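You operate a simulated robot arm through the tools that you are given. There is no shell and no other tool. Be economical: measure what you need, move in short steps, check, and stop when the job is done.

You run a simulated two-armed robot. Do the job below in one go: nothing can be reset, and whatever is moved stays where it is left.

Task
The white bread came up too light. Run it on 1 till golden, then rack it.
Fine: dial down before the lever; one full run; into the centre gap; fingers above the slots.

The check looks at the end state, three seconds after you hand in, the way a careful person would. Anything else that was tipped, shoved, dropped, spilled or broken makes it a failure.

Robot
Two 6-joint arms with two-finger parallel grippers on one trunk, on a base that drives. Base frame: it is fixed to the floor where the robot stands at the start and does not move with it; the origin is under the middle of the robot, x ahead of it, y to its left, z up; the surface under the hand at the start is at about z = 0.91. Lengths are in m, angles in rad, forces in N, time in s.
The left shoulder is at the start at [0.05, 0.17, 1.11], the right one opposite. Each reaches about 1.092 m from its shoulder. Places, roughly: centre gap of the toast rack [0.7, 0, 0.9]. Payload 1.57 kg a hand.
Tool frame (each hand has its own): the origin (TCP) lies between the finger pads and is the grasp point; the fingertips stand 0.03 m ahead of it; z points along the fingers, y is the line along which they close. The gripper opens to 0.08 m. The fingers are 0.017 m wide and 0.012 m thick; the gripper's body (0.04 by 0.082 m) begins 0.08 m behind the TCP.
Orientation is that of the tool frame in the base frame, as [roll, pitch, yaw] about the fixed x, y, z axes, in that order (R = Rz(yaw) Ry(pitch) Rx(roll)). With the fingers straight down and closing along the base's y, the tool's x points along the base's -x, its y along +y and its z along -z.

Tools
- The arms move only by the tool move_arm. It takes "left_moves", "right_moves" or both (then of equal length, played together; a hand with none holds still); each is one flat list of numbers, 7 for each row, row after row: the shift along the tool's x, y, z in units of 20 mm (1.0 is 20 mm), then the turn, a rotation vector about the tool's x, y, z in units of 6 degrees (1.0 is 6 degrees), then the finger opening in mm, from 0 to 80. In form: [x, y, z, rx, ry, rz, fingers, x, y, z, rx, ry, rz, fingers, ...]. A call has 1 to 12 rows; each row shifts and turns the commanded pose from where the row before left it, along the tool's axes as they then stand. A call with a number of a shift or a turn outside -1 to 1 is refused whole. Each row takes 0.2 s and may step no farther than 0.05 m and 0.15 rad from the row before; otherwise, or with a gripper value out of range, the whole call is refused. A pose out of reach is approached as far as the arm can. The call stops where the force on the tool passes 90 N (or 10 N more than at its start, if that is more) or the arm is blocked; 0.2 s more then pass. The fingers move at their own pace (about 0.045 m/s each) and stop on an object; they squeeze with about 31 N. The grip force told is the motor's: it shows also when the fingers shut on nothing. Time passes only in rows, and 0.2 s behind the last, so rows that do not move let the fingers close. The reply holds the time, the measured pose of the TCP, the force on the tool along the base axes, the opening and the grip force, in the units named above and with some noise, with the torque about the TCP (base axes, N m) and any sound that the robot's microphone picked up.
- Cameras (640 x 400 px; columns grow to the right, rows downward): "scene" is now at [0.0292, -0.01, 1.6758]; the picture's right is [-0.14, -0.99, 0.00], its down [-0.73, 0.10, -0.68] and it looks along [0.67, -0.09, -0.74] (base axes); focal length 288 px, centre (320, 200). "left" rides on the left gripper at [0.072, 0.007, -0.122] in its tool frame; the picture's right is [-0.09, 1.00, 0.00], its down [-0.84, -0.08, -0.54] and it looks along [-0.54, -0.05, 0.84] (tool axes); focal length 238 px, centre (320, 200). "right" rides on the right gripper at [0.072, -0.007, -0.122] in its tool frame; the picture's right is [0.09, 1.00, 0.00], its down [-0.84, 0.08, -0.54] and it looks along [-0.54, 0.05, 0.84] (tool axes); focal length 238 px, centre (320, 200). There is no depth. A picture from a camera that has moved, and an enlarged one, comes with that camera's place and axes in the base frame and with its lens. The place of the scene camera against the robot may be out by one fixed shift of up to 0.012 m in any direction.
- snapshot(camera): a new picture of that camera. No time passes.
- raise_lower(by): slides the trunk up (or, below 0, down) by that many m; the arms and the scene camera ride with it, the base frame stays. It gives what a move gives, with no picture.
- steer(legs): drives the robot by 1 to 6 legs, each [ahead, left, turn to the left] in m, m and rad, along the robot's own axes; the way and the turn of a leg run together, so that a leg with both is an arc; at most 1.5 m and 3.142 rad a leg. The arms and the cameras ride along, it lands a little off, and it stops where it bumps. It gives what a move gives.
- head_to(pan, tilt): turns the head with the scene camera to pan (to the left, within 1.501 rad either way) and tilt (down, from -0.506 to 1.204), counted from straight ahead of the robot. It gives what a move gives.
- zoom(camera, box): a new picture of the part [left, top, right, bottom] of that camera's present view, enlarged. No time passes.
- close_job(): hands the job in; it is judged then, once.

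Go step by step. Nothing tells you exact positions but the pictures and the camera data: compare them with the known pose of the tool, close in by small moves and look again before you grip or let go. The budget is 120 turns and 108 pictures, counting those below and the enlarged ones. Unless the task says otherwise, let go and move clear before handing in, and close with one line.

The tools are called by a JSON object that holds its "method" and its "body". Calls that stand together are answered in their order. move_arm: Moves the arms, as the interface text tells. Its arguments: {"type":"object","properties":{"left_moves":{"type":"array"},"right_moves":{"type":"array"}},"required":[]} The other tools are called the same way: raise_lower (by) slides the trunk up or down; steer (legs) drives the base; head_to (pan, tilt) turns the head that bears the scene camera; snapshot (camera) takes a picture; zoom (camera, box) takes an enlarged picture of a part of a camera's view; close_job () hands the job in.

At the start:

```text
time_s: 0.0
left_eef_pos: [0.7593, 0.182, 0.9996]
left_tool_rot: [3.142, 0.001, -3.14]
left_wrist_force: [0.7, 0.1, -0.1]
left_torque: [0.01, -0.01, 0.02]
left_gripper_width: 0.0802
left_grasp_force: 0.1
right_eef_pos: [0.6523, -0.4392, 0.9998]
right_tool_rot: [3.141, 0.0, 3.141]
right_wrist_force: [0.2, -0.1, -0.2]
right_torque: [-0.01, -0.02, 0.0]
right_gripper_width: 0.08
right_grasp_force: 0.0
trunk travel left (down, up): [-0.725, 0.245]
robot x, y, heading: [-0.0009, 0.0013, 0.005]
head pan, tilt: [-0.136, 0.829]
```

scene: 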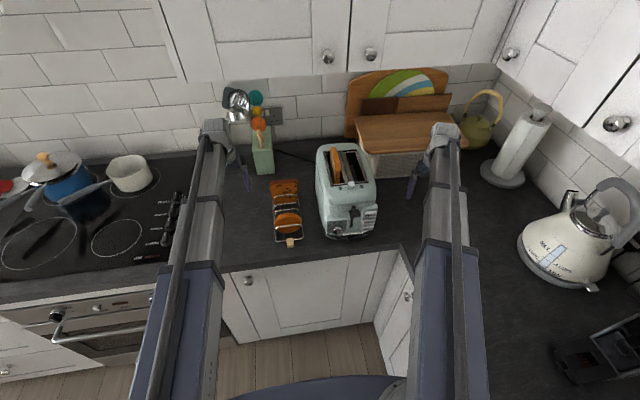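
right: 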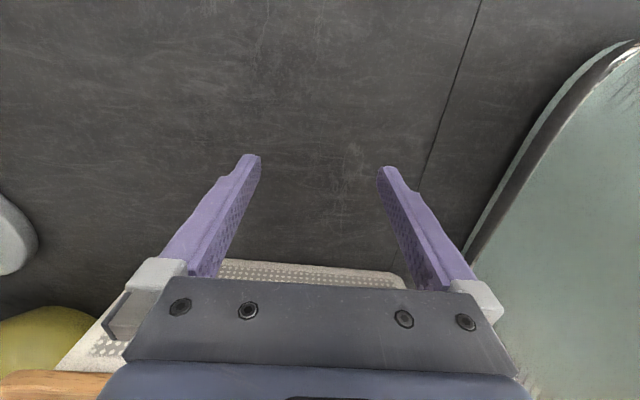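
left: 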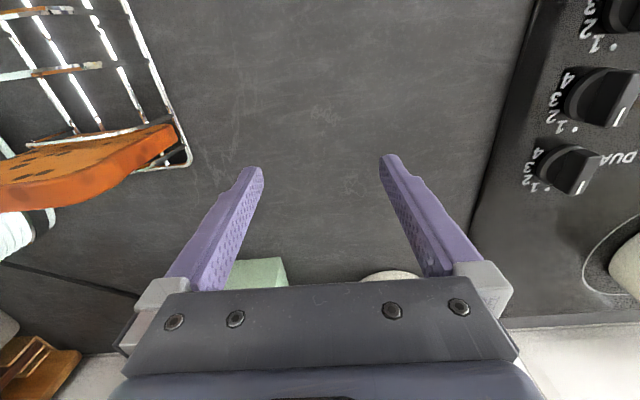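

I see a toaster in the middle with bread in its slots, a toast rack to its left. I zoom in on both first.

{"method": "zoom", "body": {"camera": "scene", "box": [300, 130, 396, 250]}}

{"method": "zoom", "body": {"camera": "scene", "box": [240, 160, 340, 260]}}

```text
3.33 times, centred on (348, 190) of scene
camera zoom: at [0.0292, -0.01, 1.6758], right [-0.14, -0.99, 0.0], down [-0.73, 0.1, -0.68], along [0.67, -0.09, -0.74], focal length 958 px, centre (227, 233)
```

zoom: 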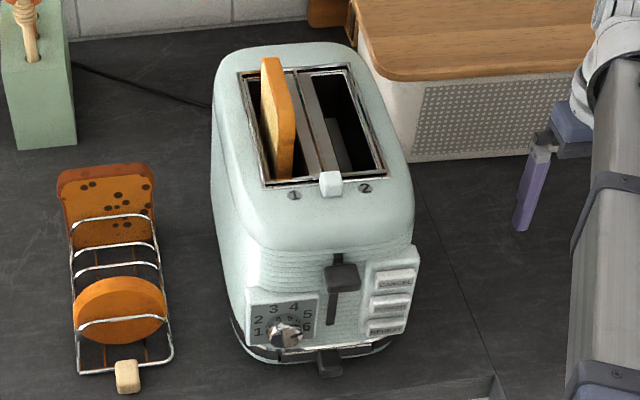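

```text
4.00 times, centred on (290, 210) of scene
camera zoom: at [0.0292, -0.01, 1.6758], right [-0.14, -0.99, 0.0], down [-0.73, 0.1, -0.68], along [0.67, -0.09, -0.74], focal length 1150 px, centre (440, 160)
```

zoom: 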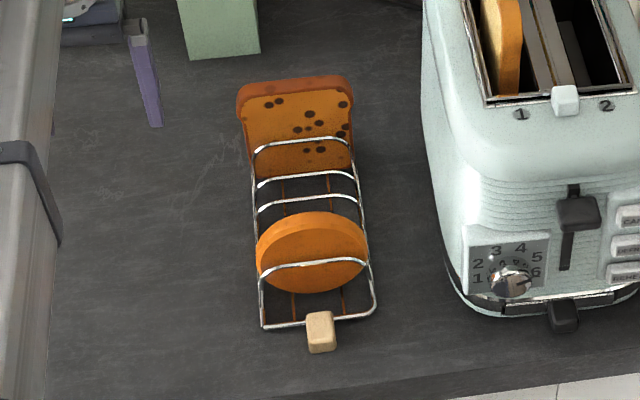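

The bread is in the toaster's left slot; the dial reads high. I look closer at dial, lever and the white knob.

{"method": "zoom", "body": {"camera": "scene", "box": [328, 200, 384, 240]}}

{"method": "zoom", "body": {"camera": "scene", "box": [320, 140, 384, 190]}}

```text
10.00 times, centred on (356, 220) of scene
camera zoom: at [0.0292, -0.01, 1.6758], right [-0.14, -0.99, 0.0], down [-0.73, 0.1, -0.68], along [0.67, -0.09, -0.74], focal length 2875 px, centre (-40, 0)
```

zoom: 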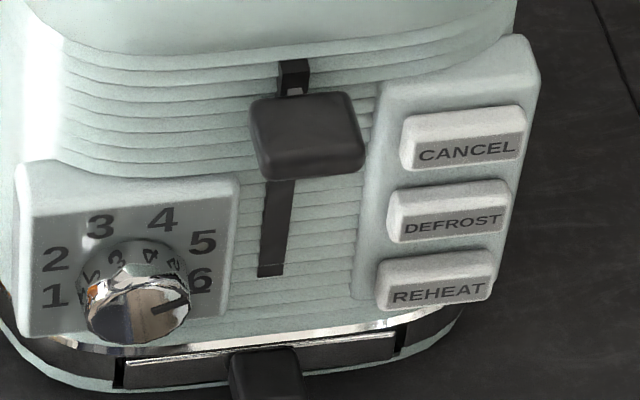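

```text
8.00 times, centred on (352, 165) of scene
camera zoom: at [0.0292, -0.01, 1.6758], right [-0.14, -0.99, 0.0], down [-0.73, 0.1, -0.68], along [0.67, -0.09, -0.74], focal length 2300 px, centre (64, 480)
```

zoom: 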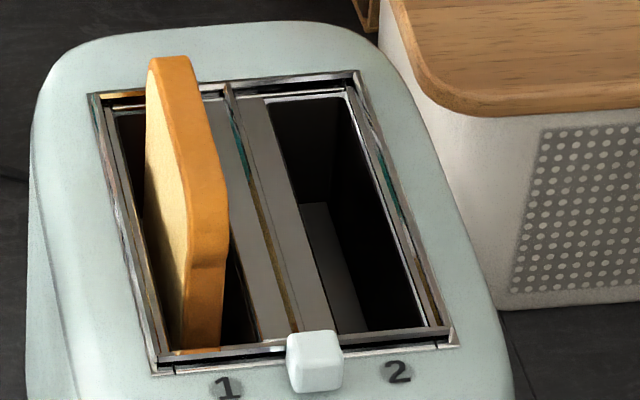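

Toaster's front face is at x≈0.53, dial near [0.53,-0.14,0.975] set to 6, lever near [0.52,-0.19,1.055]. I back off to give the arm room in front of the toaster.

{"method": "steer", "body": {"legs": [[-0.3, 0, 0]]}}

```text
time_s: 2.0
left_eef_pos: [0.4603, 0.1821, 1.0003]
left_tool_rot: [3.141, 0.0, 3.141]
left_wrist_force: [0.6, 0.7, -0.2]
left_torque: [0.0, -0.03, 0.01]
left_gripper_width: 0.0802
left_grasp_force: 0.0
right_eef_pos: [0.3523, -0.44, 1.0014]
right_tool_rot: [-3.141, 0.002, -3.141]
right_wrist_force: [0.1, -0.7, 0.0]
right_torque: [-0.03, 0.02, 0.03]
right_gripper_width: 0.0798
right_grasp_force: 0.0
trunk travel left (down, up): [-0.725, 0.245]
robot x, y, heading: [-0.2992, 0.0034, 0.002]
head pan, tilt: [-0.136, 0.829]
```

Now I turn the right hand so that its fingers point forward.

{"method": "move_arm", "body": {"right_moves": [0, 0, 0, 0, -1, 0, 80, 0, 0, 0, 0, -1, 0, 80, 0, 0, 0, 0, -1, 0, 80, 0, 0, 0, 0, -1, 0, 80, 0, 0, 0, 0, -1, 0, 80, 0, 0, 0, 0, -1, 0, 80, 0, 0, 0, 0, -1, 0, 80, 0, 0, 0, 0, -1, 0, 80, 0, 0, 0, 0, -1, 0, 80, 0, 0, 0, 0, -1, 0, 80, 0, 0, 0, 0, -1, 0, 80, 0, 0, 0, 0, -1, 0, 80]}}

```text
time_s: 4.6
left_eef_pos: [0.4614, 0.1814, 1.0]
left_tool_rot: [-3.139, 0.001, -3.139]
left_wrist_force: [0.2, 0.1, -0.5]
left_torque: [-0.01, -0.04, 0.0]
left_gripper_width: 0.0801
left_grasp_force: 0.1
right_eef_pos: [0.3535, -0.4393, 1.151]
right_tool_rot: [-3.14, 1.258, 3.141]
right_wrist_force: [0.1, -0.1, -0.3]
right_torque: [0.01, -0.02, 0.01]
right_gripper_width: 0.0801
right_grasp_force: 0.1
right hand out of reach, approached as far as the arm can: row 2, 3, 4, 5, 6, 7, 8, 9, 10, 11, 12
trunk travel left (down, up): [-0.725, 0.245]
robot x, y, heading: [-0.3005, -0.0008, -0.001]
head pan, tilt: [-0.136, 0.829]
```

The close-in pose with low hand is out of reach, so I back off a bit more and stretch the hand forward.

{"method": "steer", "body": {"legs": [[-0.2, 0, 0]]}}

{"method": "move_arm", "body": {"right_moves": [0, 0, 1, 0, -1, 0, 80, 0, 0, 1, 0, -1, 0, 80, 0, 0, 1, 0, -1, 0, 80, 0, 0, 1, 0, 0, 0, 80, 0, 0, 1, 0, 0, 0, 80, 0, 0, 1, 0, 0, 0, 80, 0, 0, 1, 0, 0, 0, 80, 0, 0, 1, 0, 0, 0, 80]}}

```text
time_s: 6.2
left_eef_pos: [0.2583, 0.1816, 1.0005]
left_tool_rot: [3.14, 0.002, 3.141]
left_wrist_force: [-0.6, 0.7, 0.5]
left_torque: [-0.02, -0.03, 0.02]
left_gripper_width: 0.0801
left_grasp_force: 0.1
right_eef_pos: [0.1505, -0.4395, 1.1525]
right_tool_rot: [3.141, 1.256, 3.142]
right_wrist_force: [0.6, 0.7, 0.4]
right_torque: [0.04, 0.0, 0.02]
right_gripper_width: 0.0797
right_grasp_force: 0.1
trunk travel left (down, up): [-0.725, 0.245]
robot x, y, heading: [-0.5006, -0.0022, -0.0]
head pan, tilt: [-0.136, 0.829]
```

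```text
time_s: 8.0
left_eef_pos: [0.2617, 0.1809, 0.9983]
left_tool_rot: [-3.14, -0.001, 3.141]
left_wrist_force: [0.1, 0.1, -0.4]
left_torque: [0.0, -0.01, 0.0]
left_gripper_width: 0.08
left_grasp_force: 0.2
right_eef_pos: [0.3102, -0.439, 1.2186]
right_tool_rot: [-3.128, 1.566, -3.128]
right_wrist_force: [0.2, -0.2, 0.1]
right_torque: [-0.04, 0.0, 0.01]
right_gripper_width: 0.0798
right_grasp_force: 0.1
right hand out of reach, approached as far as the arm can: row 1, 2, 3
trunk travel left (down, up): [-0.725, 0.245]
robot x, y, heading: [-0.4997, -0.0003, -0.003]
head pan, tilt: [-0.136, 0.829]
```

The hand points forward now. I lower it and bring it towards the toaster's centre line.

{"method": "move_arm", "body": {"right_moves": [1, 1, 0, 0, 0, 0, 80, 1, 1, 0, 0, 0, 0, 80, 1, 1, 0, 0, 0, 0, 80, 1, 1, 0, 0, 0, 0, 80, 1, 1, 0, 0, 0, 0, 80, 1, 1, 0, 0, 0, 0, 80, 1, 1, 0, 0, 0, 0, 80, 1, 1, 0, 0, 0, 0, 80, 1, 1, 0, 0, 0, 0, 80, 1, 1, 0, 0, 0, 0, 80, 1, 1, 0, 0, 0, 0, 80, 1, 1, 0, 0, 0, 0, 80]}}

{"method": "snapshot", "body": {"camera": "right"}}

{"method": "snapshot", "body": {"camera": "scene"}}

```text
time_s: 10.6
left_eef_pos: [0.2601, 0.181, 0.9991]
left_tool_rot: [3.141, 0.0, 3.139]
left_wrist_force: [0.1, -0.3, 0.3]
left_torque: [0.04, 0.02, 0.01]
left_gripper_width: 0.0801
left_grasp_force: 0.1
right_eef_pos: [0.3114, -0.2008, 1.2185]
right_tool_rot: [-3.101, 1.57, -3.104]
right_wrist_force: [0.4, -0.7, -0.5]
right_torque: [0.0, -0.01, 0.01]
right_gripper_width: 0.0797
right_grasp_force: 0.0
right hand out of reach, approached as far as the arm can: row 1, 2, 3, 4, 5, 6, 7, 8, 9, 10, 11, 12
trunk travel left (down, up): [-0.725, 0.245]
robot x, y, heading: [-0.5008, 0.0009, -0.0]
head pan, tilt: [-0.136, 0.829]
```

```text
100 pictures are left
camera right: at [0.1887, -0.2057, 1.1487], right [0.0, 1.0, -0.09], down [-0.54, 0.08, 0.84], along [0.84, 0.05, 0.54], focal length 238 px, centre (320, 200)
```

right: 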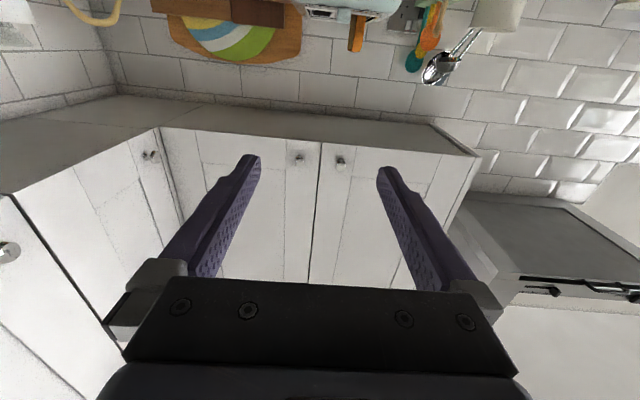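

```text
99 pictures are left
camera scene: at [-0.4706, -0.0096, 1.6758], right [-0.14, -0.99, 0.0], down [-0.73, 0.1, -0.68], along [0.67, -0.09, -0.74], focal length 288 px, centre (320, 200)
```

scene: 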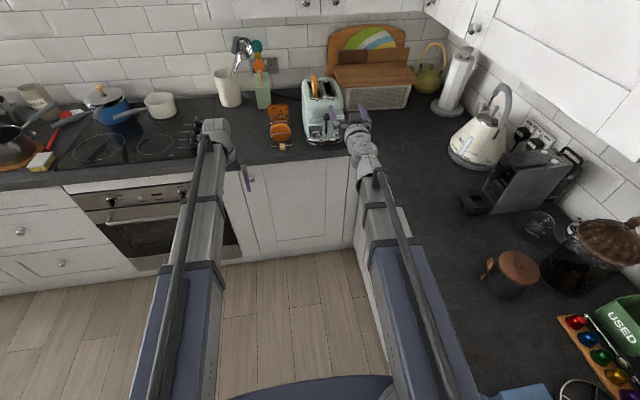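

The hand can't get below shoulder height when pointing forward, so I lower the trunk instead and roll the hand half a turn (camera on top, preloaded for turning the dial down).

{"method": "raise_lower", "body": {"by": -0.25}}

{"method": "move_arm", "body": {"right_moves": [0, 0, 0, 0, 0, 1, 80, 0, 0, 0, 0, 0, 1, 80, 0, 0, 0, 0, 0, 1, 80, 0, 0, 0, 0, 0, 1, 80, 0, 0, 0, 0, 0, 1, 80, 0, 0, 0, 0, 0, 1, 80, 0, 0, 0, 0, 0, 1, 80, 0, 0, 0, 0, 0, 1, 80, 0, 0, 0, 0, 0, 1, 80, 0, 0, 0, 0, 0, 1, 80, 0, 0, 0, 0, 0, 1, 80, 0, 0, 0, 0, 0, 1, 80]}}

{"method": "move_arm", "body": {"right_moves": [0, 0, 0, 0, 0, 1, 80, 0, 0, 0, 0, 0, 1, 80, 0, 0, 0, 0, 0, 1, 80, 0, 0, 0, 0, 0, 1, 80, 0, 0, 0, 0, 0, 1, 80, 0, 0, 0, 0, 0, 1, 80, 0, 0, 0, 0, 0, 1, 80, 0, 0, 0, 0, 0, 1, 80, 0, 0, 0, 0, 0, 1, 80, 0, 0, 0, 0, 0, 1, 80, 0, 0, 0, 0, 0, 1, 80, 0, 0, 0, 0, 0, 1, 80]}}

{"method": "move_arm", "body": {"right_moves": [0, 0, 0, 0, 0, 1, 80, 0, 0, 0, 0, 0, 1, 80, 0, 0, 0, 0, 0, 1, 80, 0, 0, 0, 0, 0, 1, 80, 0, 0, 0, 0, 0, 1, 80, 0, 0, 0, 0, 0, 1, 80]}}

{"method": "snapshot", "body": {"camera": "right"}}

```text
time_s: 13.2
left_eef_pos: [0.2598, 0.1818, 0.7489]
left_tool_rot: [3.14, 0.0, -3.141]
left_wrist_force: [-0.4, 1.3, -0.1]
left_torque: [0.04, 0.03, -0.02]
left_gripper_width: 0.0801
left_grasp_force: 0.0
right_eef_pos: [0.3097, -0.2003, 0.9692]
right_tool_rot: [-3.045, 1.57, -3.043]
right_wrist_force: [0.7, -0.1, -0.2]
right_torque: [0.03, -0.03, -0.02]
right_gripper_width: 0.0799
right_grasp_force: 0.0
trunk travel left (down, up): [-0.475, 0.495]
robot x, y, heading: [-0.4994, 0.0021, 0.003]
head pan, tilt: [-0.136, 0.829]
```

```text
time_s: 15.8
left_eef_pos: [0.2608, 0.1814, 0.7507]
left_tool_rot: [3.141, 0.0, 3.141]
left_wrist_force: [0.4, -0.1, 0.3]
left_torque: [-0.01, -0.02, 0.0]
left_gripper_width: 0.0799
left_grasp_force: 0.0
right_eef_pos: [0.3098, -0.2006, 0.9691]
right_tool_rot: [1.574, 0.314, 1.572]
right_wrist_force: [0.5, 0.6, 0.5]
right_torque: [-0.03, -0.04, 0.0]
right_gripper_width: 0.08
right_grasp_force: 0.1
trunk travel left (down, up): [-0.475, 0.495]
robot x, y, heading: [-0.4963, -0.0017, 0.001]
head pan, tilt: [-0.136, 0.829]
```

```text
time_s: 18.4
left_eef_pos: [0.261, 0.1808, 0.7505]
left_tool_rot: [3.141, -0.001, 3.14]
left_wrist_force: [0.3, 0.7, 1.1]
left_torque: [-0.01, 0.0, 0.02]
left_gripper_width: 0.08
left_grasp_force: 0.1
right_eef_pos: [0.3101, -0.2, 0.9693]
right_tool_rot: [1.574, -0.943, 1.569]
right_wrist_force: [0.6, 0.0, -0.5]
right_torque: [0.01, 0.0, -0.02]
right_gripper_width: 0.0798
right_grasp_force: 0.0
trunk travel left (down, up): [-0.475, 0.495]
robot x, y, heading: [-0.4973, 0.002, 0.004]
head pan, tilt: [-0.136, 0.829]
```

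```text
time_s: 19.8
left_eef_pos: [0.2608, 0.1808, 0.7499]
left_tool_rot: [3.14, 0.0, 3.14]
left_wrist_force: [0.7, 0.5, 1.0]
left_torque: [-0.04, 0.01, -0.02]
left_gripper_width: 0.0802
left_grasp_force: 0.1
right_eef_pos: [0.3121, -0.2003, 0.9707]
right_tool_rot: [-2.35, -1.567, -0.793]
right_wrist_force: [-0.3, -0.2, -0.1]
right_torque: [0.01, 0.03, -0.03]
right_gripper_width: 0.0799
right_grasp_force: 0.1
trunk travel left (down, up): [-0.475, 0.495]
robot x, y, heading: [-0.5023, -0.0018, 0.002]
head pan, tilt: [-0.136, 0.829]
```

```text
98 pictures are left
camera right: at [0.189, -0.1925, 1.0425], right [0.0, -1.0, 0.09], down [-0.54, -0.08, -0.84], along [0.84, -0.05, -0.54], focal length 238 px, centre (320, 200)
```

right: 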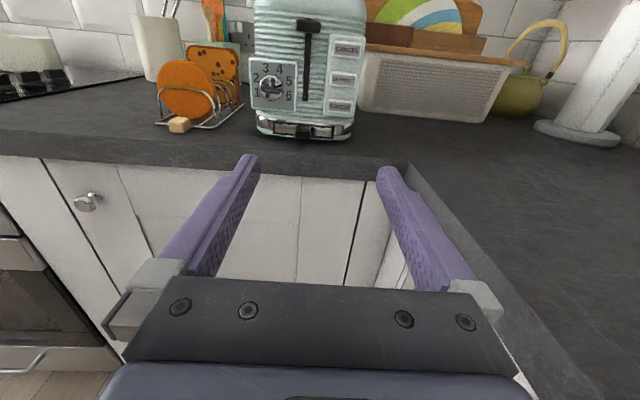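

Good front view. I zoom in on the toaster front.

{"method": "zoom", "body": {"camera": "right", "box": [240, 10, 370, 145]}}

{"method": "zoom", "body": {"camera": "right", "box": [248, 56, 300, 112]}}

```text
2.96 times, centred on (305, 78) of right
camera zoom: at [0.189, -0.1925, 1.0425], right [0.0, -1.0, 0.09], down [-0.54, -0.08, -0.84], along [0.84, -0.05, -0.54], focal length 706 px, centre (364, 563)
```

zoom: 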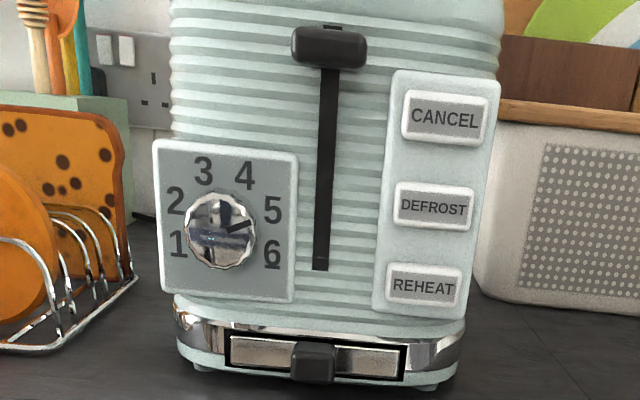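

```text
7.14 times, centred on (274, 84) of right
camera zoom: at [0.189, -0.1925, 1.0425], right [0.0, -1.0, 0.09], down [-0.54, -0.08, -0.84], along [0.84, -0.05, -0.54], focal length 1702 px, centre (649, 1029)
```

zoom: 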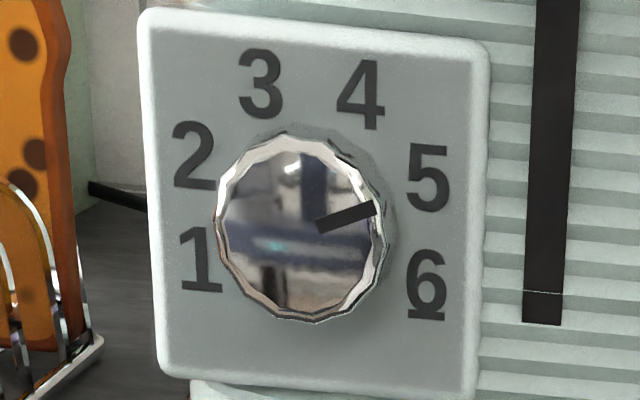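

The dial points at 5 (numbers are 48° apart, so 1 is 192° counter-clockwise); its front sits near [0.52,-0.134,0.991]. I line up in front of it.

{"method": "move_arm", "body": {"right_moves": [0.175, -0.55, 0.9, 0, 0, 0, 60, 0.175, -0.55, 0.9, 0, 0, 0, 60, 0.175, -0.55, 0.9, 0, 0, 0, 60, 0.175, -0.55, 0.9, 0, 0, 0, 60, 0.175, -0.55, 0.9, 0, 0, 0, 60, 0.175, -0.55, 0.9, 0, 0, 0, 60]}}

{"method": "snapshot", "body": {"camera": "right"}}

```text
time_s: 21.2
left_eef_pos: [0.2612, 0.1816, 0.7495]
left_tool_rot: [3.139, -0.002, 3.141]
left_wrist_force: [0.1, 0.4, 0.5]
left_torque: [0.0, 0.0, 0.02]
left_gripper_width: 0.08
left_grasp_force: 0.1
right_eef_pos: [0.42, -0.134, 0.9699]
right_tool_rot: [2.505, -1.57, 0.638]
right_wrist_force: [0.1, -0.6, -0.1]
right_torque: [0.0, 0.01, -0.02]
right_gripper_width: 0.0602
right_grasp_force: 0.1
right hand out of reach, approached as far as the arm can: row 1, 2, 3, 4, 5
trunk travel left (down, up): [-0.475, 0.495]
robot x, y, heading: [-0.5, 0.0008, -0.004]
head pan, tilt: [-0.136, 0.829]
```

```text
95 pictures are left
camera right: at [0.2978, -0.127, 1.0425], right [0.0, -1.0, 0.09], down [-0.54, -0.08, -0.84], along [0.84, -0.05, -0.54], focal length 238 px, centre (320, 200)
```

right: 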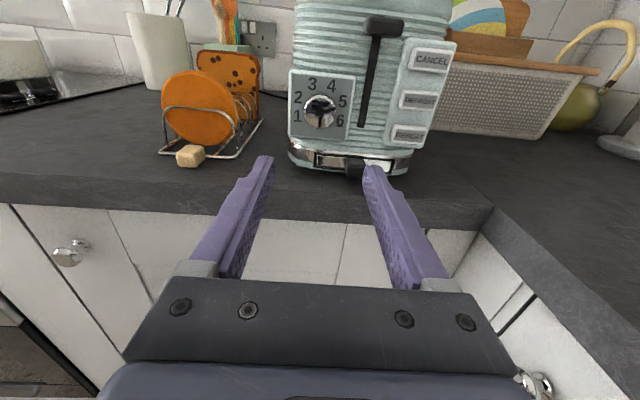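

{"method": "raise_lower", "body": {"by": 0.02}}

{"method": "zoom", "body": {"camera": "right", "box": [280, 60, 380, 180]}}

```text
time_s: 21.9
left_eef_pos: [0.2601, 0.1813, 0.77]
left_tool_rot: [-3.14, -0.001, 3.141]
left_wrist_force: [-0.1, 0.6, -0.1]
left_torque: [0.01, -0.04, 0.03]
left_gripper_width: 0.08
left_grasp_force: 0.2
right_eef_pos: [0.4199, -0.1335, 0.9897]
right_tool_rot: [-0.402, -1.57, -2.74]
right_wrist_force: [0.3, 0.2, -1.3]
right_torque: [0.02, 0.01, 0.0]
right_gripper_width: 0.06
right_grasp_force: 0.1
trunk travel left (down, up): [-0.495, 0.475]
robot x, y, heading: [-0.5015, 0.0008, 0.0]
head pan, tilt: [-0.136, 0.829]
```

```text
3.33 times, centred on (330, 120) of right
camera zoom: at [0.2975, -0.1269, 1.0625], right [0.0, -1.0, 0.09], down [-0.54, -0.08, -0.84], along [0.84, -0.05, -0.54], focal length 794 px, centre (287, 467)
```

zoom: 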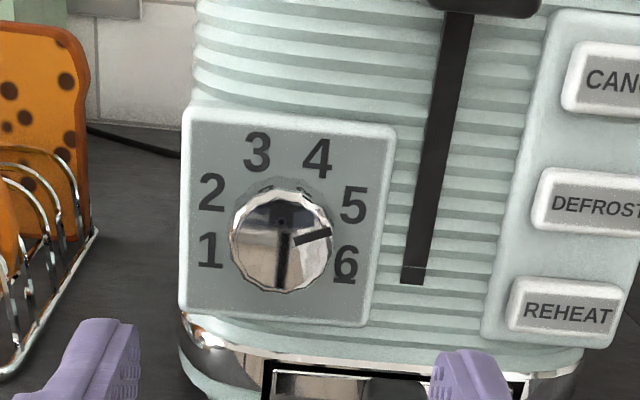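

Dial centre agrees at about [0.53,-0.132,0.989], right ahead of the hand. I advance so that the fingers straddle it.

{"method": "move_arm", "body": {"right_moves": [0, 0, 0.85, 0, 0, 0, 60, 0, 0, 0.85, 0, 0, 0, 60, 0, 0, 0.85, 0, 0, 0, 60, 0, 0, 0.85, 0, 0, 0, 60, 0, 0, 0.75, 0, 0, 0, 60]}}

{"method": "snapshot", "body": {"camera": "right"}}

{"method": "zoom", "body": {"camera": "scene", "box": [290, 70, 380, 160]}}

```text
time_s: 23.1
left_eef_pos: [0.2597, 0.1817, 0.7708]
left_tool_rot: [-3.141, 0.001, -3.14]
left_wrist_force: [-0.1, 0.1, -0.3]
left_torque: [-0.02, 0.03, 0.0]
left_gripper_width: 0.0799
left_grasp_force: 0.0
right_eef_pos: [0.5023, -0.1335, 0.9898]
right_tool_rot: [2.206, -1.571, 0.933]
right_wrist_force: [-0.5, -0.1, -0.4]
right_torque: [0.0, -0.01, 0.0]
right_gripper_width: 0.0602
right_grasp_force: 0.1
trunk travel left (down, up): [-0.495, 0.475]
robot x, y, heading: [-0.4993, 0.0005, 0.0]
head pan, tilt: [-0.136, 0.829]
```

```text
93 pictures are left
camera right: at [0.3802, -0.1266, 1.0625], right [0.0, -1.0, 0.09], down [-0.54, -0.08, -0.84], along [0.84, -0.05, -0.54], focal length 238 px, centre (320, 200)
```

right: 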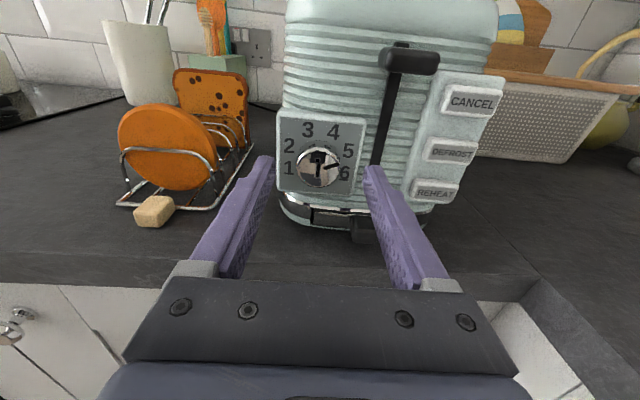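

```text
4.44 times, centred on (335, 115) of scene
camera zoom: at [-0.4705, -0.0099, 1.4458], right [-0.14, -0.99, 0.0], down [-0.73, 0.1, -0.68], along [0.67, -0.09, -0.74], focal length 1278 px, centre (253, 578)
```

zoom: 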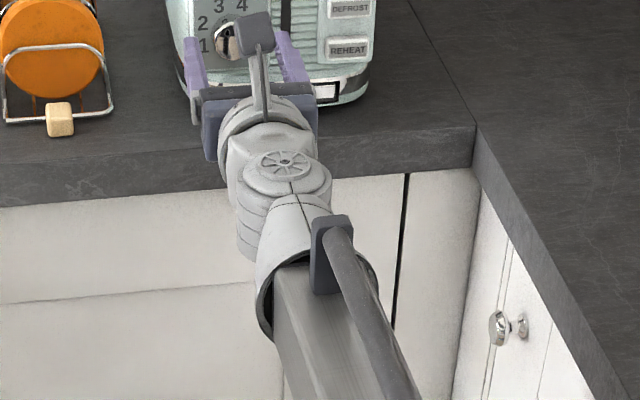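

The dial front is at x≈0.537; I advance 17 mm further and close on it.

{"method": "move_arm", "body": {"right_moves": [0, 0, 0.45, 0, 0, 0, 60, 0, 0, 0.45, 0, 0, 0, 60, 0, 0, 0, 0, 0, 0, 60]}}

{"method": "move_arm", "body": {"right_moves": [0, 0, 0, 0, 0, 0, 20, 0, 0, 0, 0, 0, 0, 20, 0, 0, 0, 0, 0, 0, 20, 0, 0, 0, 0, 0, 0, 20]}}

{"method": "zoom", "body": {"camera": "right", "box": [240, 80, 400, 220]}}

```text
time_s: 23.9
left_eef_pos: [0.2611, 0.1808, 0.7698]
left_tool_rot: [-3.141, 0.001, -3.142]
left_wrist_force: [0.3, -0.1, 0.2]
left_torque: [-0.01, 0.02, 0.02]
left_gripper_width: 0.08
left_grasp_force: 0.0
right_eef_pos: [0.5203, -0.1337, 0.9901]
right_tool_rot: [2.965, -1.568, 0.174]
right_wrist_force: [-0.4, 0.5, 0.5]
right_torque: [0.0, -0.02, 0.03]
right_gripper_width: 0.06
right_grasp_force: 0.0
trunk travel left (down, up): [-0.495, 0.475]
robot x, y, heading: [-0.4975, 0.0016, 0.002]
head pan, tilt: [-0.136, 0.829]
```

```text
time_s: 24.9
left_eef_pos: [0.2599, 0.1834, 0.7696]
left_tool_rot: [3.141, 0.0, 3.141]
left_wrist_force: [-0.3, 0.6, 0.0]
left_torque: [0.03, 0.03, -0.01]
left_gripper_width: 0.0801
left_grasp_force: 0.0
right_eef_pos: [0.5205, -0.1324, 0.9907]
right_tool_rot: [2.765, -1.57, 0.377]
right_wrist_force: [0.0, 4.2, -0.1]
right_torque: [0.04, 0.02, 0.15]
right_gripper_width: 0.0333
right_grasp_force: 31.3
trunk travel left (down, up): [-0.495, 0.475]
robot x, y, heading: [-0.5022, -0.003, 0.001]
head pan, tilt: [-0.136, 0.829]
```

```text
2.86 times, centred on (320, 150) of right
camera zoom: at [0.3983, -0.1257, 1.0625], right [0.0, -1.0, 0.09], down [-0.54, -0.08, -0.84], along [0.84, -0.05, -0.54], focal length 681 px, centre (320, 343)
```

zoom: 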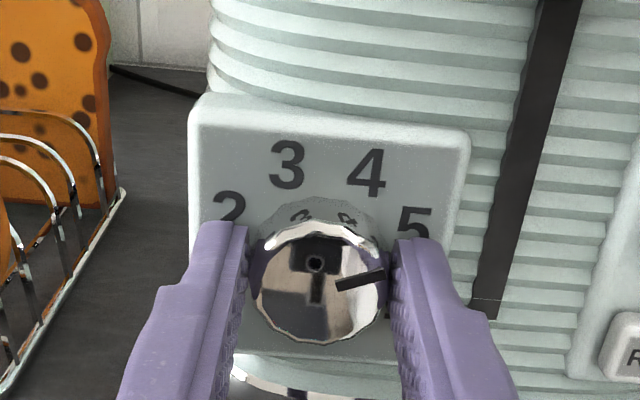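

Gripped the dial (33 mm). I turn it counter-clockwise by one step of 48° to test.

{"method": "move_arm", "body": {"right_moves": [0, 0, 0, 0, 0, -1, 20, 0, 0, 0, 0, 0, -1, 20, 0, 0, 0, 0, 0, -1, 20, 0, 0, 0, 0, 0, -1, 20, 0, 0, 0, 0, 0, -1, 20, 0, 0, 0, 0, 0, -1, 20, 0, 0, 0, 0, 0, -1, 20, 0, 0, 0, 0, 0, -1, 20]}}

{"method": "zoom", "body": {"camera": "right", "box": [220, 80, 420, 220]}}

```text
time_s: 26.7
left_eef_pos: [0.2587, 0.1814, 0.7706]
left_tool_rot: [3.141, 0.001, 3.141]
left_wrist_force: [0.0, 0.4, 0.3]
left_torque: [-0.05, 0.03, 0.0]
left_gripper_width: 0.08
left_grasp_force: 0.1
right_eef_pos: [0.5195, -0.1331, 0.99]
right_tool_rot: [1.572, -0.729, 1.568]
right_wrist_force: [-9.4, 4.9, 0.1]
right_torque: [0.02, -0.22, 0.47]
right_gripper_width: 0.0331
right_grasp_force: 30.9
trunk travel left (down, up): [-0.495, 0.475]
robot x, y, heading: [-0.4979, -0.0025, -0.003]
head pan, tilt: [-0.136, 0.829]
```

```text
2.86 times, centred on (320, 150) of right
camera zoom: at [0.3981, -0.0751, 1.034], right [0.0, -0.6, 0.8], down [-0.54, -0.67, -0.5], along [0.84, -0.44, -0.32], focal length 681 px, centre (320, 343)
```

zoom: 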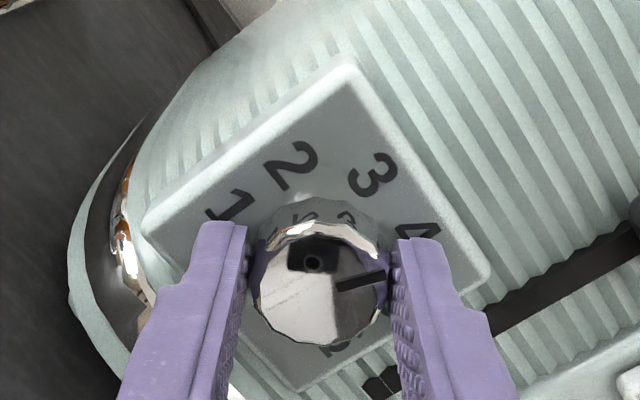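

The dial followed to 4. I keep turning by another 144°.

{"method": "move_arm", "body": {"right_moves": [0, 0, 0, 0, 0, -1, 20, 0, 0, 0, 0, 0, -1, 20, 0, 0, 0, 0, 0, -1, 20, 0, 0, 0, 0, 0, -1, 20, 0, 0, 0, 0, 0, -1, 20, 0, 0, 0, 0, 0, -1, 20, 0, 0, 0, 0, 0, -1, 20, 0, 0, 0, 0, 0, -1, 20, 0, 0, 0, 0, 0, -1, 20, 0, 0, 0, 0, 0, -1, 20, 0, 0, 0, 0, 0, -1, 20, 0, 0, 0, 0, 0, -1, 20]}}

{"method": "move_arm", "body": {"right_moves": [0, 0, 0, 0, 0, -1, 20, 0, 0, 0, 0, 0, -1, 20, 0, 0, 0, 0, 0, -1, 20, 0, 0, 0, 0, 0, -1, 20, 0, 0, 0, 0, 0, -1, 20, 0, 0, 0, 0, 0, -1, 20, 0, 0, 0, 0, 0, -1, 20, 0, 0, 0, 0, 0, -1, 20, 0, 0, 0, 0, 0, -1, 20, 0, 0, 0, 0, 0, -1, 20, 0, 0, 0, 0, 0, -1, 20, 0, 0, 0, 0, 0, -1, 20]}}

{"method": "zoom", "body": {"camera": "right", "box": [220, 80, 420, 220]}}

```text
time_s: 29.3
left_eef_pos: [0.2608, 0.1816, 0.7692]
left_tool_rot: [3.14, 0.0, -3.14]
left_wrist_force: [0.5, 0.5, 0.5]
left_torque: [0.01, -0.02, -0.04]
left_gripper_width: 0.0802
left_grasp_force: 0.1
right_eef_pos: [0.5192, -0.135, 0.9887]
right_tool_rot: [1.573, 0.528, 1.571]
right_wrist_force: [-7.1, 4.5, -0.3]
right_torque: [0.01, 0.39, 0.58]
right_gripper_width: 0.0332
right_grasp_force: 31.1
trunk travel left (down, up): [-0.495, 0.475]
robot x, y, heading: [-0.5026, 0.0007, -0.006]
head pan, tilt: [-0.136, 0.829]
```

```text
time_s: 31.9
left_eef_pos: [0.26, 0.1808, 0.7696]
left_tool_rot: [3.141, 0.001, 3.14]
left_wrist_force: [0.3, 0.7, -0.3]
left_torque: [0.04, -0.01, 0.01]
left_gripper_width: 0.0802
left_grasp_force: 0.1
right_eef_pos: [0.5208, -0.1338, 0.9899]
right_tool_rot: [-1.574, 1.36, -1.576]
right_wrist_force: [-1.1, -0.1, -0.1]
right_torque: [0.35, 0.07, -0.06]
right_gripper_width: 0.0334
right_grasp_force: 31.1
trunk travel left (down, up): [-0.495, 0.475]
robot x, y, heading: [-0.4972, 0.0019, -0.003]
head pan, tilt: [-0.136, 0.829]
```

```text
2.86 times, centred on (320, 150) of right
camera zoom: at [0.3984, -0.1556, 0.9221], right [0.0, 0.95, -0.3], down [-0.54, 0.25, 0.8], along [0.84, 0.16, 0.52], focal length 681 px, centre (320, 343)
```

zoom: 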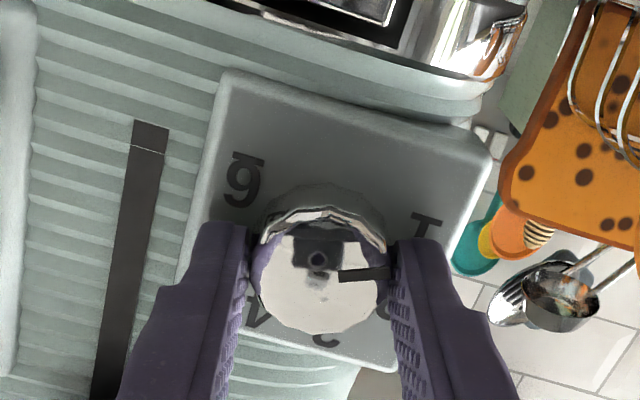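

The dial slipped some 10° and seems just short of 1. I turn two more rows.

{"method": "move_arm", "body": {"right_moves": [0, 0, 0, 0, 0, -1, 20, 0, 0, 0, 0, 0, -1, 20, 0, 0, 0, 0, 0, 0, 20]}}

{"method": "zoom", "body": {"camera": "right", "box": [220, 80, 420, 220]}}

```text
time_s: 32.7
left_eef_pos: [0.2593, 0.1816, 0.7694]
left_tool_rot: [-3.141, 0.002, 3.14]
left_wrist_force: [0.3, -0.2, 0.2]
left_torque: [0.01, -0.01, -0.01]
left_gripper_width: 0.0799
left_grasp_force: 0.1
right_eef_pos: [0.5195, -0.1339, 0.9905]
right_tool_rot: [-1.573, 1.15, -1.574]
right_wrist_force: [-1.0, 1.2, 0.0]
right_torque: [0.32, 0.0, 0.04]
right_gripper_width: 0.0331
right_grasp_force: 31.0
trunk travel left (down, up): [-0.495, 0.475]
robot x, y, heading: [-0.4998, 0.0022, -0.006]
head pan, tilt: [-0.136, 0.829]
```

```text
2.86 times, centred on (320, 150) of right
camera zoom: at [0.3985, -0.1693, 0.9279], right [0.0, 0.87, -0.49], down [-0.54, 0.41, 0.73], along [0.84, 0.27, 0.47], focal length 681 px, centre (320, 343)
```

zoom: 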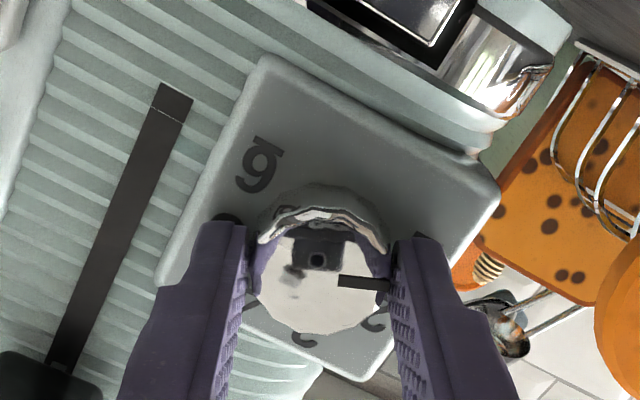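

The pointer no longer follows, perhaps at its end stop. I open, back off and look.

{"method": "move_arm", "body": {"right_moves": [0, 0, 0, 0, 0, 0, 60, 0, 0, 0, 0, 0, 0, 60, 0, 0, 0, 0, 0, 0, 60, 0, 0, -0.9, 0, 0, 0, 60, 0, 0, -0.9, 0, 0, 0, 60, 0, 0, -0.9, 0, 0, 0, 60, 0, 0, -0.9, 0, 0, 0, 60, 0, 0, -0.9, 0, 0, 0, 60]}}

{"method": "zoom", "body": {"camera": "right", "box": [220, 40, 420, 180]}}

```text
time_s: 34.5
left_eef_pos: [0.261, 0.1818, 0.7694]
left_tool_rot: [-3.141, -0.001, -3.141]
left_wrist_force: [-0.7, 1.8, 0.1]
left_torque: [0.03, 0.0, 0.0]
left_gripper_width: 0.0799
left_grasp_force: 0.0
right_eef_pos: [0.4296, -0.1349, 0.99]
right_tool_rot: [-1.574, 1.151, -1.574]
right_wrist_force: [0.2, -1.1, -0.2]
right_torque: [0.02, -0.01, -0.01]
right_gripper_width: 0.0597
right_grasp_force: 0.0
trunk travel left (down, up): [-0.495, 0.475]
robot x, y, heading: [-0.5025, -0.0006, -0.002]
head pan, tilt: [-0.136, 0.829]
```

```text
2.86 times, centred on (320, 110) of right
camera zoom: at [0.3077, -0.1697, 0.9278], right [0.0, 0.87, -0.49], down [-0.54, 0.41, 0.73], along [0.84, 0.26, 0.47], focal length 681 px, centre (320, 457)
```

zoom: 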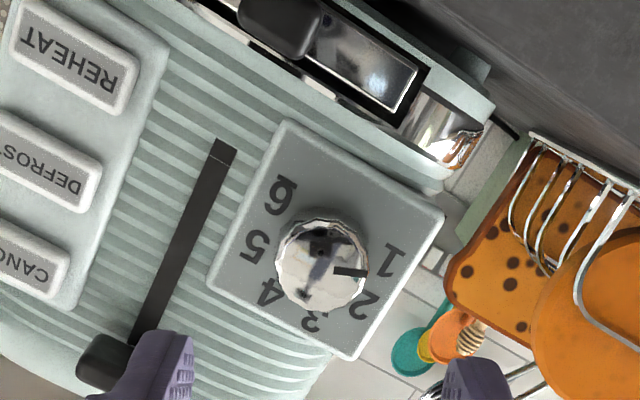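

{"method": "zoom", "body": {"camera": "right", "box": [284, 74, 364, 164]}}

```text
4.44 times, centred on (324, 119) of right
camera zoom: at [0.3077, -0.1697, 0.9278], right [0.0, 0.87, -0.49], down [-0.54, 0.41, 0.73], along [0.84, 0.26, 0.47], focal length 1059 px, centre (302, 560)
```

zoom: 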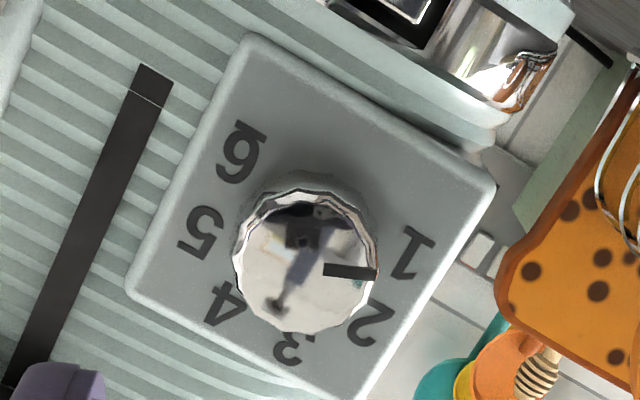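

The dial reads 1. I turn the hand back upright (camera on top) with closed fingers, to press the lever at about [0.527,-0.177,1.06].

{"method": "move_arm", "body": {"right_moves": [0, 0, 0, 0, 0, 1, 60, 0, 0, 0, 0, 0, 1, 40, 0, 0, 0, 0, 0, 1, 20, 0, 0, 0, 0, 0, 1, 0, 0, 0, 0, 0, 0, 1, 0, 0, 0, 0, 0, 0, 1, 0, 0, 0, 0, 0, 0, 1, 0, 0, 0, 0, 0, 0, 1, 0, 0, 0, 0, 0, 0, 1, 0, 0, 0, 0, 0, 0, 1, 0, 0, 0, 0, 0, 0, 1, 0, 0, 0, 0, 0, 0, 1, 0]}}

{"method": "move_arm", "body": {"right_moves": [0, 0, 0, 0, 0, 1, 0, 0, 0, 0, 0, 0, 1, 0, 0, 0, 0, 0, 0, 1, 0, 0, 0, 0, 0, 0, 1, 0, 0, 0, 0, 0, 0, 1, 0, 0, 0, 0, 0, 0, 1, 0, 0, 0, 0, 0, 0, 1, 0, 0, 0, 0, 0, 0, 1, 0, 0, 0, 0, 0, 0, 1, 0, 0, 0, 0, 0, 0, 1, 0, 0, 0, 0, 0, 0, 1, 0, 0, 0, 0, 0, 0, 1, 0]}}

{"method": "move_arm", "body": {"right_moves": [0, 0, 0, 0, 0, 1, 0, 0, 0, 0, 0, 0, 1, 0, 0, 0, 0, 0, 0, 1, 0, 0, 0, 0, 0, 0, 1, 0, 0, 0, 0, 0, 0, 1, 0, 0, 0, 0, 0, 0, 1, 0, 0, 0, 0, 0, 0, 1, 0, 0, 0, 0, 0, 0, 1, 0]}}

{"method": "raise_lower", "body": {"by": 0.115}}

{"method": "snapshot", "body": {"camera": "right"}}

{"method": "zoom", "body": {"camera": "right", "box": [280, 80, 400, 240]}}

```text
time_s: 37.1
left_eef_pos: [0.261, 0.1809, 0.7696]
left_tool_rot: [-3.14, 0.0, -3.141]
left_wrist_force: [0.4, 0.2, 0.2]
left_torque: [0.0, -0.01, 0.0]
left_gripper_width: 0.08
left_grasp_force: 0.1
right_eef_pos: [0.4295, -0.1346, 0.9895]
right_tool_rot: [1.572, 0.731, 1.569]
right_wrist_force: [0.2, -0.1, -0.4]
right_torque: [0.02, 0.02, -0.02]
right_gripper_width: 0.0
right_grasp_force: 21.2
trunk travel left (down, up): [-0.495, 0.475]
robot x, y, heading: [-0.5007, -0.0007, -0.001]
head pan, tilt: [-0.136, 0.829]
```

```text
time_s: 39.7
left_eef_pos: [0.26, 0.1825, 0.7702]
left_tool_rot: [-3.141, 0.001, 3.141]
left_wrist_force: [0.4, -0.9, 0.0]
left_torque: [0.01, 0.0, -0.03]
left_gripper_width: 0.08
left_grasp_force: 0.0
right_eef_pos: [0.4296, -0.1341, 0.9898]
right_tool_rot: [1.568, -0.527, 1.569]
right_wrist_force: [0.7, -0.2, -0.1]
right_torque: [-0.04, -0.01, 0.01]
right_gripper_width: 0.0002
right_grasp_force: 21.4
trunk travel left (down, up): [-0.495, 0.475]
robot x, y, heading: [-0.4948, 0.0036, -0.004]
head pan, tilt: [-0.136, 0.829]
```

```text
time_s: 41.5
left_eef_pos: [0.2593, 0.1806, 0.7706]
left_tool_rot: [-3.141, 0.0, 3.14]
left_wrist_force: [-0.6, 0.5, 0.1]
left_torque: [-0.01, 0.0, -0.01]
left_gripper_width: 0.0799
left_grasp_force: 0.1
right_eef_pos: [0.4305, -0.1343, 0.9895]
right_tool_rot: [1.575, -1.364, 1.568]
right_wrist_force: [-0.5, -0.2, 0.0]
right_torque: [0.0, 0.01, -0.02]
right_gripper_width: 0.0001
right_grasp_force: 21.7
trunk travel left (down, up): [-0.495, 0.475]
robot x, y, heading: [-0.5004, 0.0013, 0.003]
head pan, tilt: [-0.136, 0.829]
```

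```text
time_s: 43.0
left_eef_pos: [0.2597, 0.1817, 0.8853]
left_tool_rot: [-3.141, -0.001, 3.14]
left_wrist_force: [0.0, 0.7, 0.6]
left_torque: [-0.03, -0.01, 0.0]
left_gripper_width: 0.0801
left_grasp_force: 0.0
right_eef_pos: [0.4307, -0.1338, 1.104]
right_tool_rot: [1.572, -1.363, 1.567]
right_wrist_force: [0.2, -0.4, 0.5]
right_torque: [-0.01, 0.0, 0.01]
right_gripper_width: 0.0
right_grasp_force: 21.1
trunk travel left (down, up): [-0.61, 0.36]
robot x, y, heading: [-0.5036, -0.0019, 0.001]
head pan, tilt: [-0.136, 0.829]
```

```text
85 pictures are left
camera right: at [0.3084, -0.1121, 1.1745], right [0.0, -0.95, 0.3], down [-0.54, -0.25, -0.8], along [0.84, -0.16, -0.52], focal length 238 px, centre (320, 200)
```

right: 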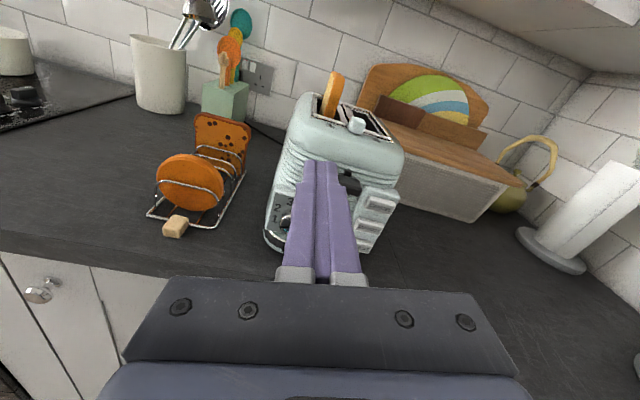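

```text
2.50 times, centred on (340, 160) of right
camera zoom: at [0.3084, -0.1121, 1.1745], right [0.0, -0.95, 0.3], down [-0.54, -0.25, -0.8], along [0.84, -0.16, -0.52], focal length 596 px, centre (270, 300)
```

zoom: 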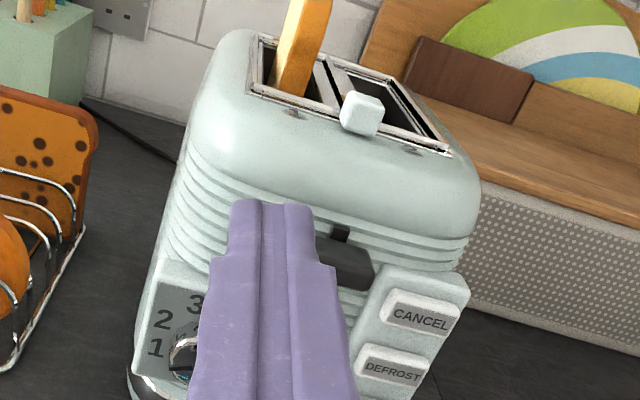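

I level the roll and shift right to the lever's line, and look again, also to verify the dial.

{"method": "move_arm", "body": {"right_moves": [0, 0, 0, 0, 0, 1, 0, 0, 0, 0, 0, 0, 1, 0, 0, 0.75, 0, 0, 0, 0, 0, 0, 0.75, 0, 0, 0, 0, 0, 0, 0.7, 0, 0, 0, 0, 0]}}

{"method": "zoom", "body": {"camera": "right", "box": [220, 60, 420, 240]}}

```text
time_s: 44.1
left_eef_pos: [0.2598, 0.182, 0.8841]
left_tool_rot: [3.141, -0.001, 3.141]
left_wrist_force: [0.1, 0.4, 0.6]
left_torque: [0.01, 0.01, -0.02]
left_gripper_width: 0.0802
left_grasp_force: 0.0
right_eef_pos: [0.4297, -0.1798, 1.1045]
right_tool_rot: [-0.988, -1.569, -2.158]
right_wrist_force: [0.3, -0.3, 0.1]
right_torque: [0.0, 0.0, 0.0]
right_gripper_width: 0.0
right_grasp_force: 21.6
trunk travel left (down, up): [-0.61, 0.36]
robot x, y, heading: [-0.5014, 0.0018, -0.001]
head pan, tilt: [-0.136, 0.829]
```

```text
2.22 times, centred on (320, 150) of right
camera zoom: at [0.308, -0.1723, 1.1777], right [0.0, -1.0, 0.09], down [-0.54, -0.08, -0.84], along [0.84, -0.05, -0.54], focal length 530 px, centre (320, 311)
```

zoom: 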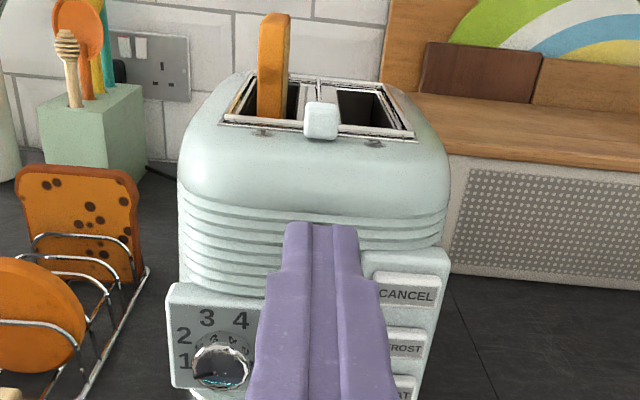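

{"method": "zoom", "body": {"camera": "right", "box": [268, 180, 308, 240]}}

{"method": "zoom", "body": {"camera": "scene", "box": [300, 60, 380, 150]}}

```text
6.67 times, centred on (288, 210) of right
camera zoom: at [0.308, -0.1723, 1.1777], right [0.0, -1.0, 0.09], down [-0.54, -0.08, -0.84], along [0.84, -0.05, -0.54], focal length 1589 px, centre (533, 133)
```

zoom: 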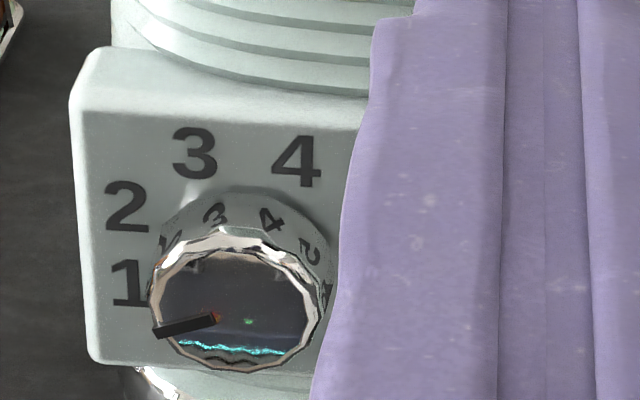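

```text
4.44 times, centred on (340, 105) of scene
camera zoom: at [-0.4706, -0.01, 1.5608], right [-0.14, -0.99, 0.0], down [-0.73, 0.1, -0.68], along [0.67, -0.09, -0.74], focal length 1278 px, centre (231, 622)
```

zoom: 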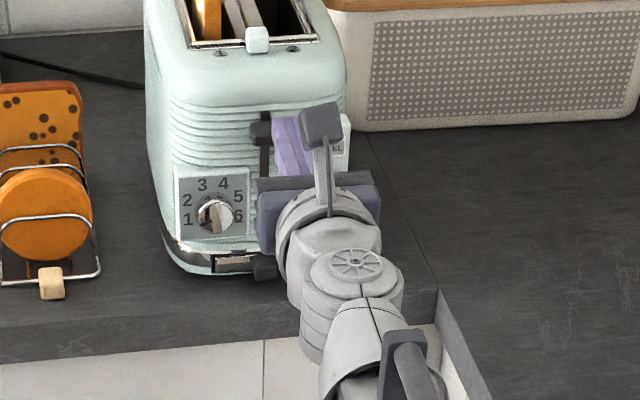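

Dial is on 1. I advance over the lever.

{"method": "move_arm", "body": {"right_moves": [0, 0, 0.75, 0, 0, 0, 0, 0, 0, 0.75, 0, 0, 0, 0, 0, 0, 0.75, 0, 0, 0, 0, 0, 0, 0.75, 0, 0, 0, 0, 0, 0, 0.75, 0, 0, 0, 0]}}

{"method": "zoom", "body": {"camera": "right", "box": [220, 60, 420, 240]}}

{"method": "zoom", "body": {"camera": "scene", "box": [310, 60, 380, 130]}}

```text
time_s: 45.4
left_eef_pos: [0.2598, 0.1807, 0.8843]
left_tool_rot: [3.142, -0.001, 3.141]
left_wrist_force: [0.1, 0.5, 0.3]
left_torque: [-0.02, 0.01, 0.0]
left_gripper_width: 0.0798
left_grasp_force: 0.0
right_eef_pos: [0.505, -0.1784, 1.1046]
right_tool_rot: [2.979, -1.571, 0.16]
right_wrist_force: [0.2, 0.6, 0.1]
right_torque: [-0.01, -0.01, -0.03]
right_gripper_width: 0.0004
right_grasp_force: 21.3
trunk travel left (down, up): [-0.61, 0.36]
robot x, y, heading: [-0.4998, -0.0034, -0.002]
head pan, tilt: [-0.136, 0.829]
```

```text
2.22 times, centred on (320, 150) of right
camera zoom: at [0.3838, -0.1714, 1.1774], right [0.0, -1.0, 0.09], down [-0.54, -0.08, -0.84], along [0.84, -0.05, -0.54], focal length 530 px, centre (320, 311)
```

zoom: 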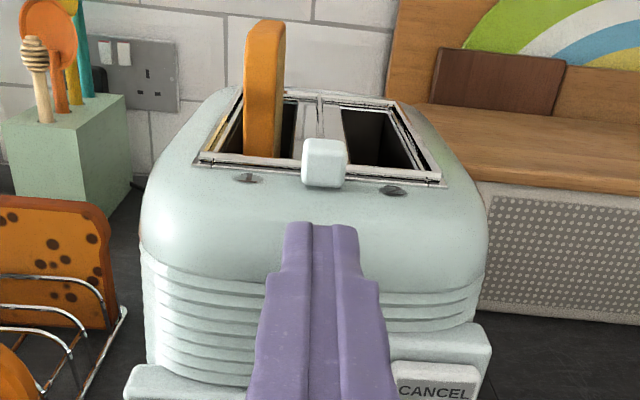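

```text
5.71 times, centred on (345, 95) of scene
camera zoom: at [-0.4703, -0.0099, 1.5608], right [-0.14, -0.99, 0.0], down [-0.73, 0.1, -0.68], along [0.67, -0.09, -0.74], focal length 1643 px, centre (177, 800)
```

zoom: 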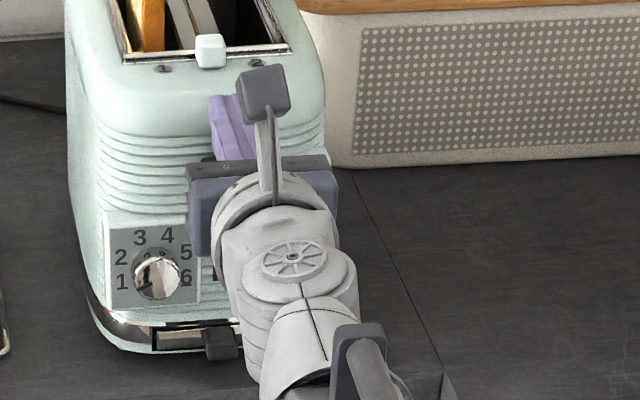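

Fingers are above the lever. I press down, first a short bit with the arm.

{"method": "move_arm", "body": {"right_moves": [-0.5, 0, 0, 0, 0, 0, 0, -0.5, 0, 0, 0, 0, 0, 0, -0.5, 0, 0, 0, 0, 0, 0]}}

```text
time_s: 46.1
left_eef_pos: [0.2599, 0.1811, 0.8829]
left_tool_rot: [3.141, 0.0, 3.141]
left_wrist_force: [0.0, 0.8, 0.4]
left_torque: [0.01, -0.01, -0.04]
left_gripper_width: 0.0801
left_grasp_force: 0.0
right_eef_pos: [0.5053, -0.1792, 1.1049]
right_tool_rot: [2.984, -1.569, 0.156]
right_wrist_force: [0.2, -0.5, 0.5]
right_torque: [0.01, 0.01, -0.04]
right_gripper_width: 0.0001
right_grasp_force: 21.6
right hand out of reach, approached as far as the arm can: row 1, 2, 3
trunk travel left (down, up): [-0.61, 0.36]
robot x, y, heading: [-0.5013, -0.0041, 0.002]
head pan, tilt: [-0.136, 0.829]
```

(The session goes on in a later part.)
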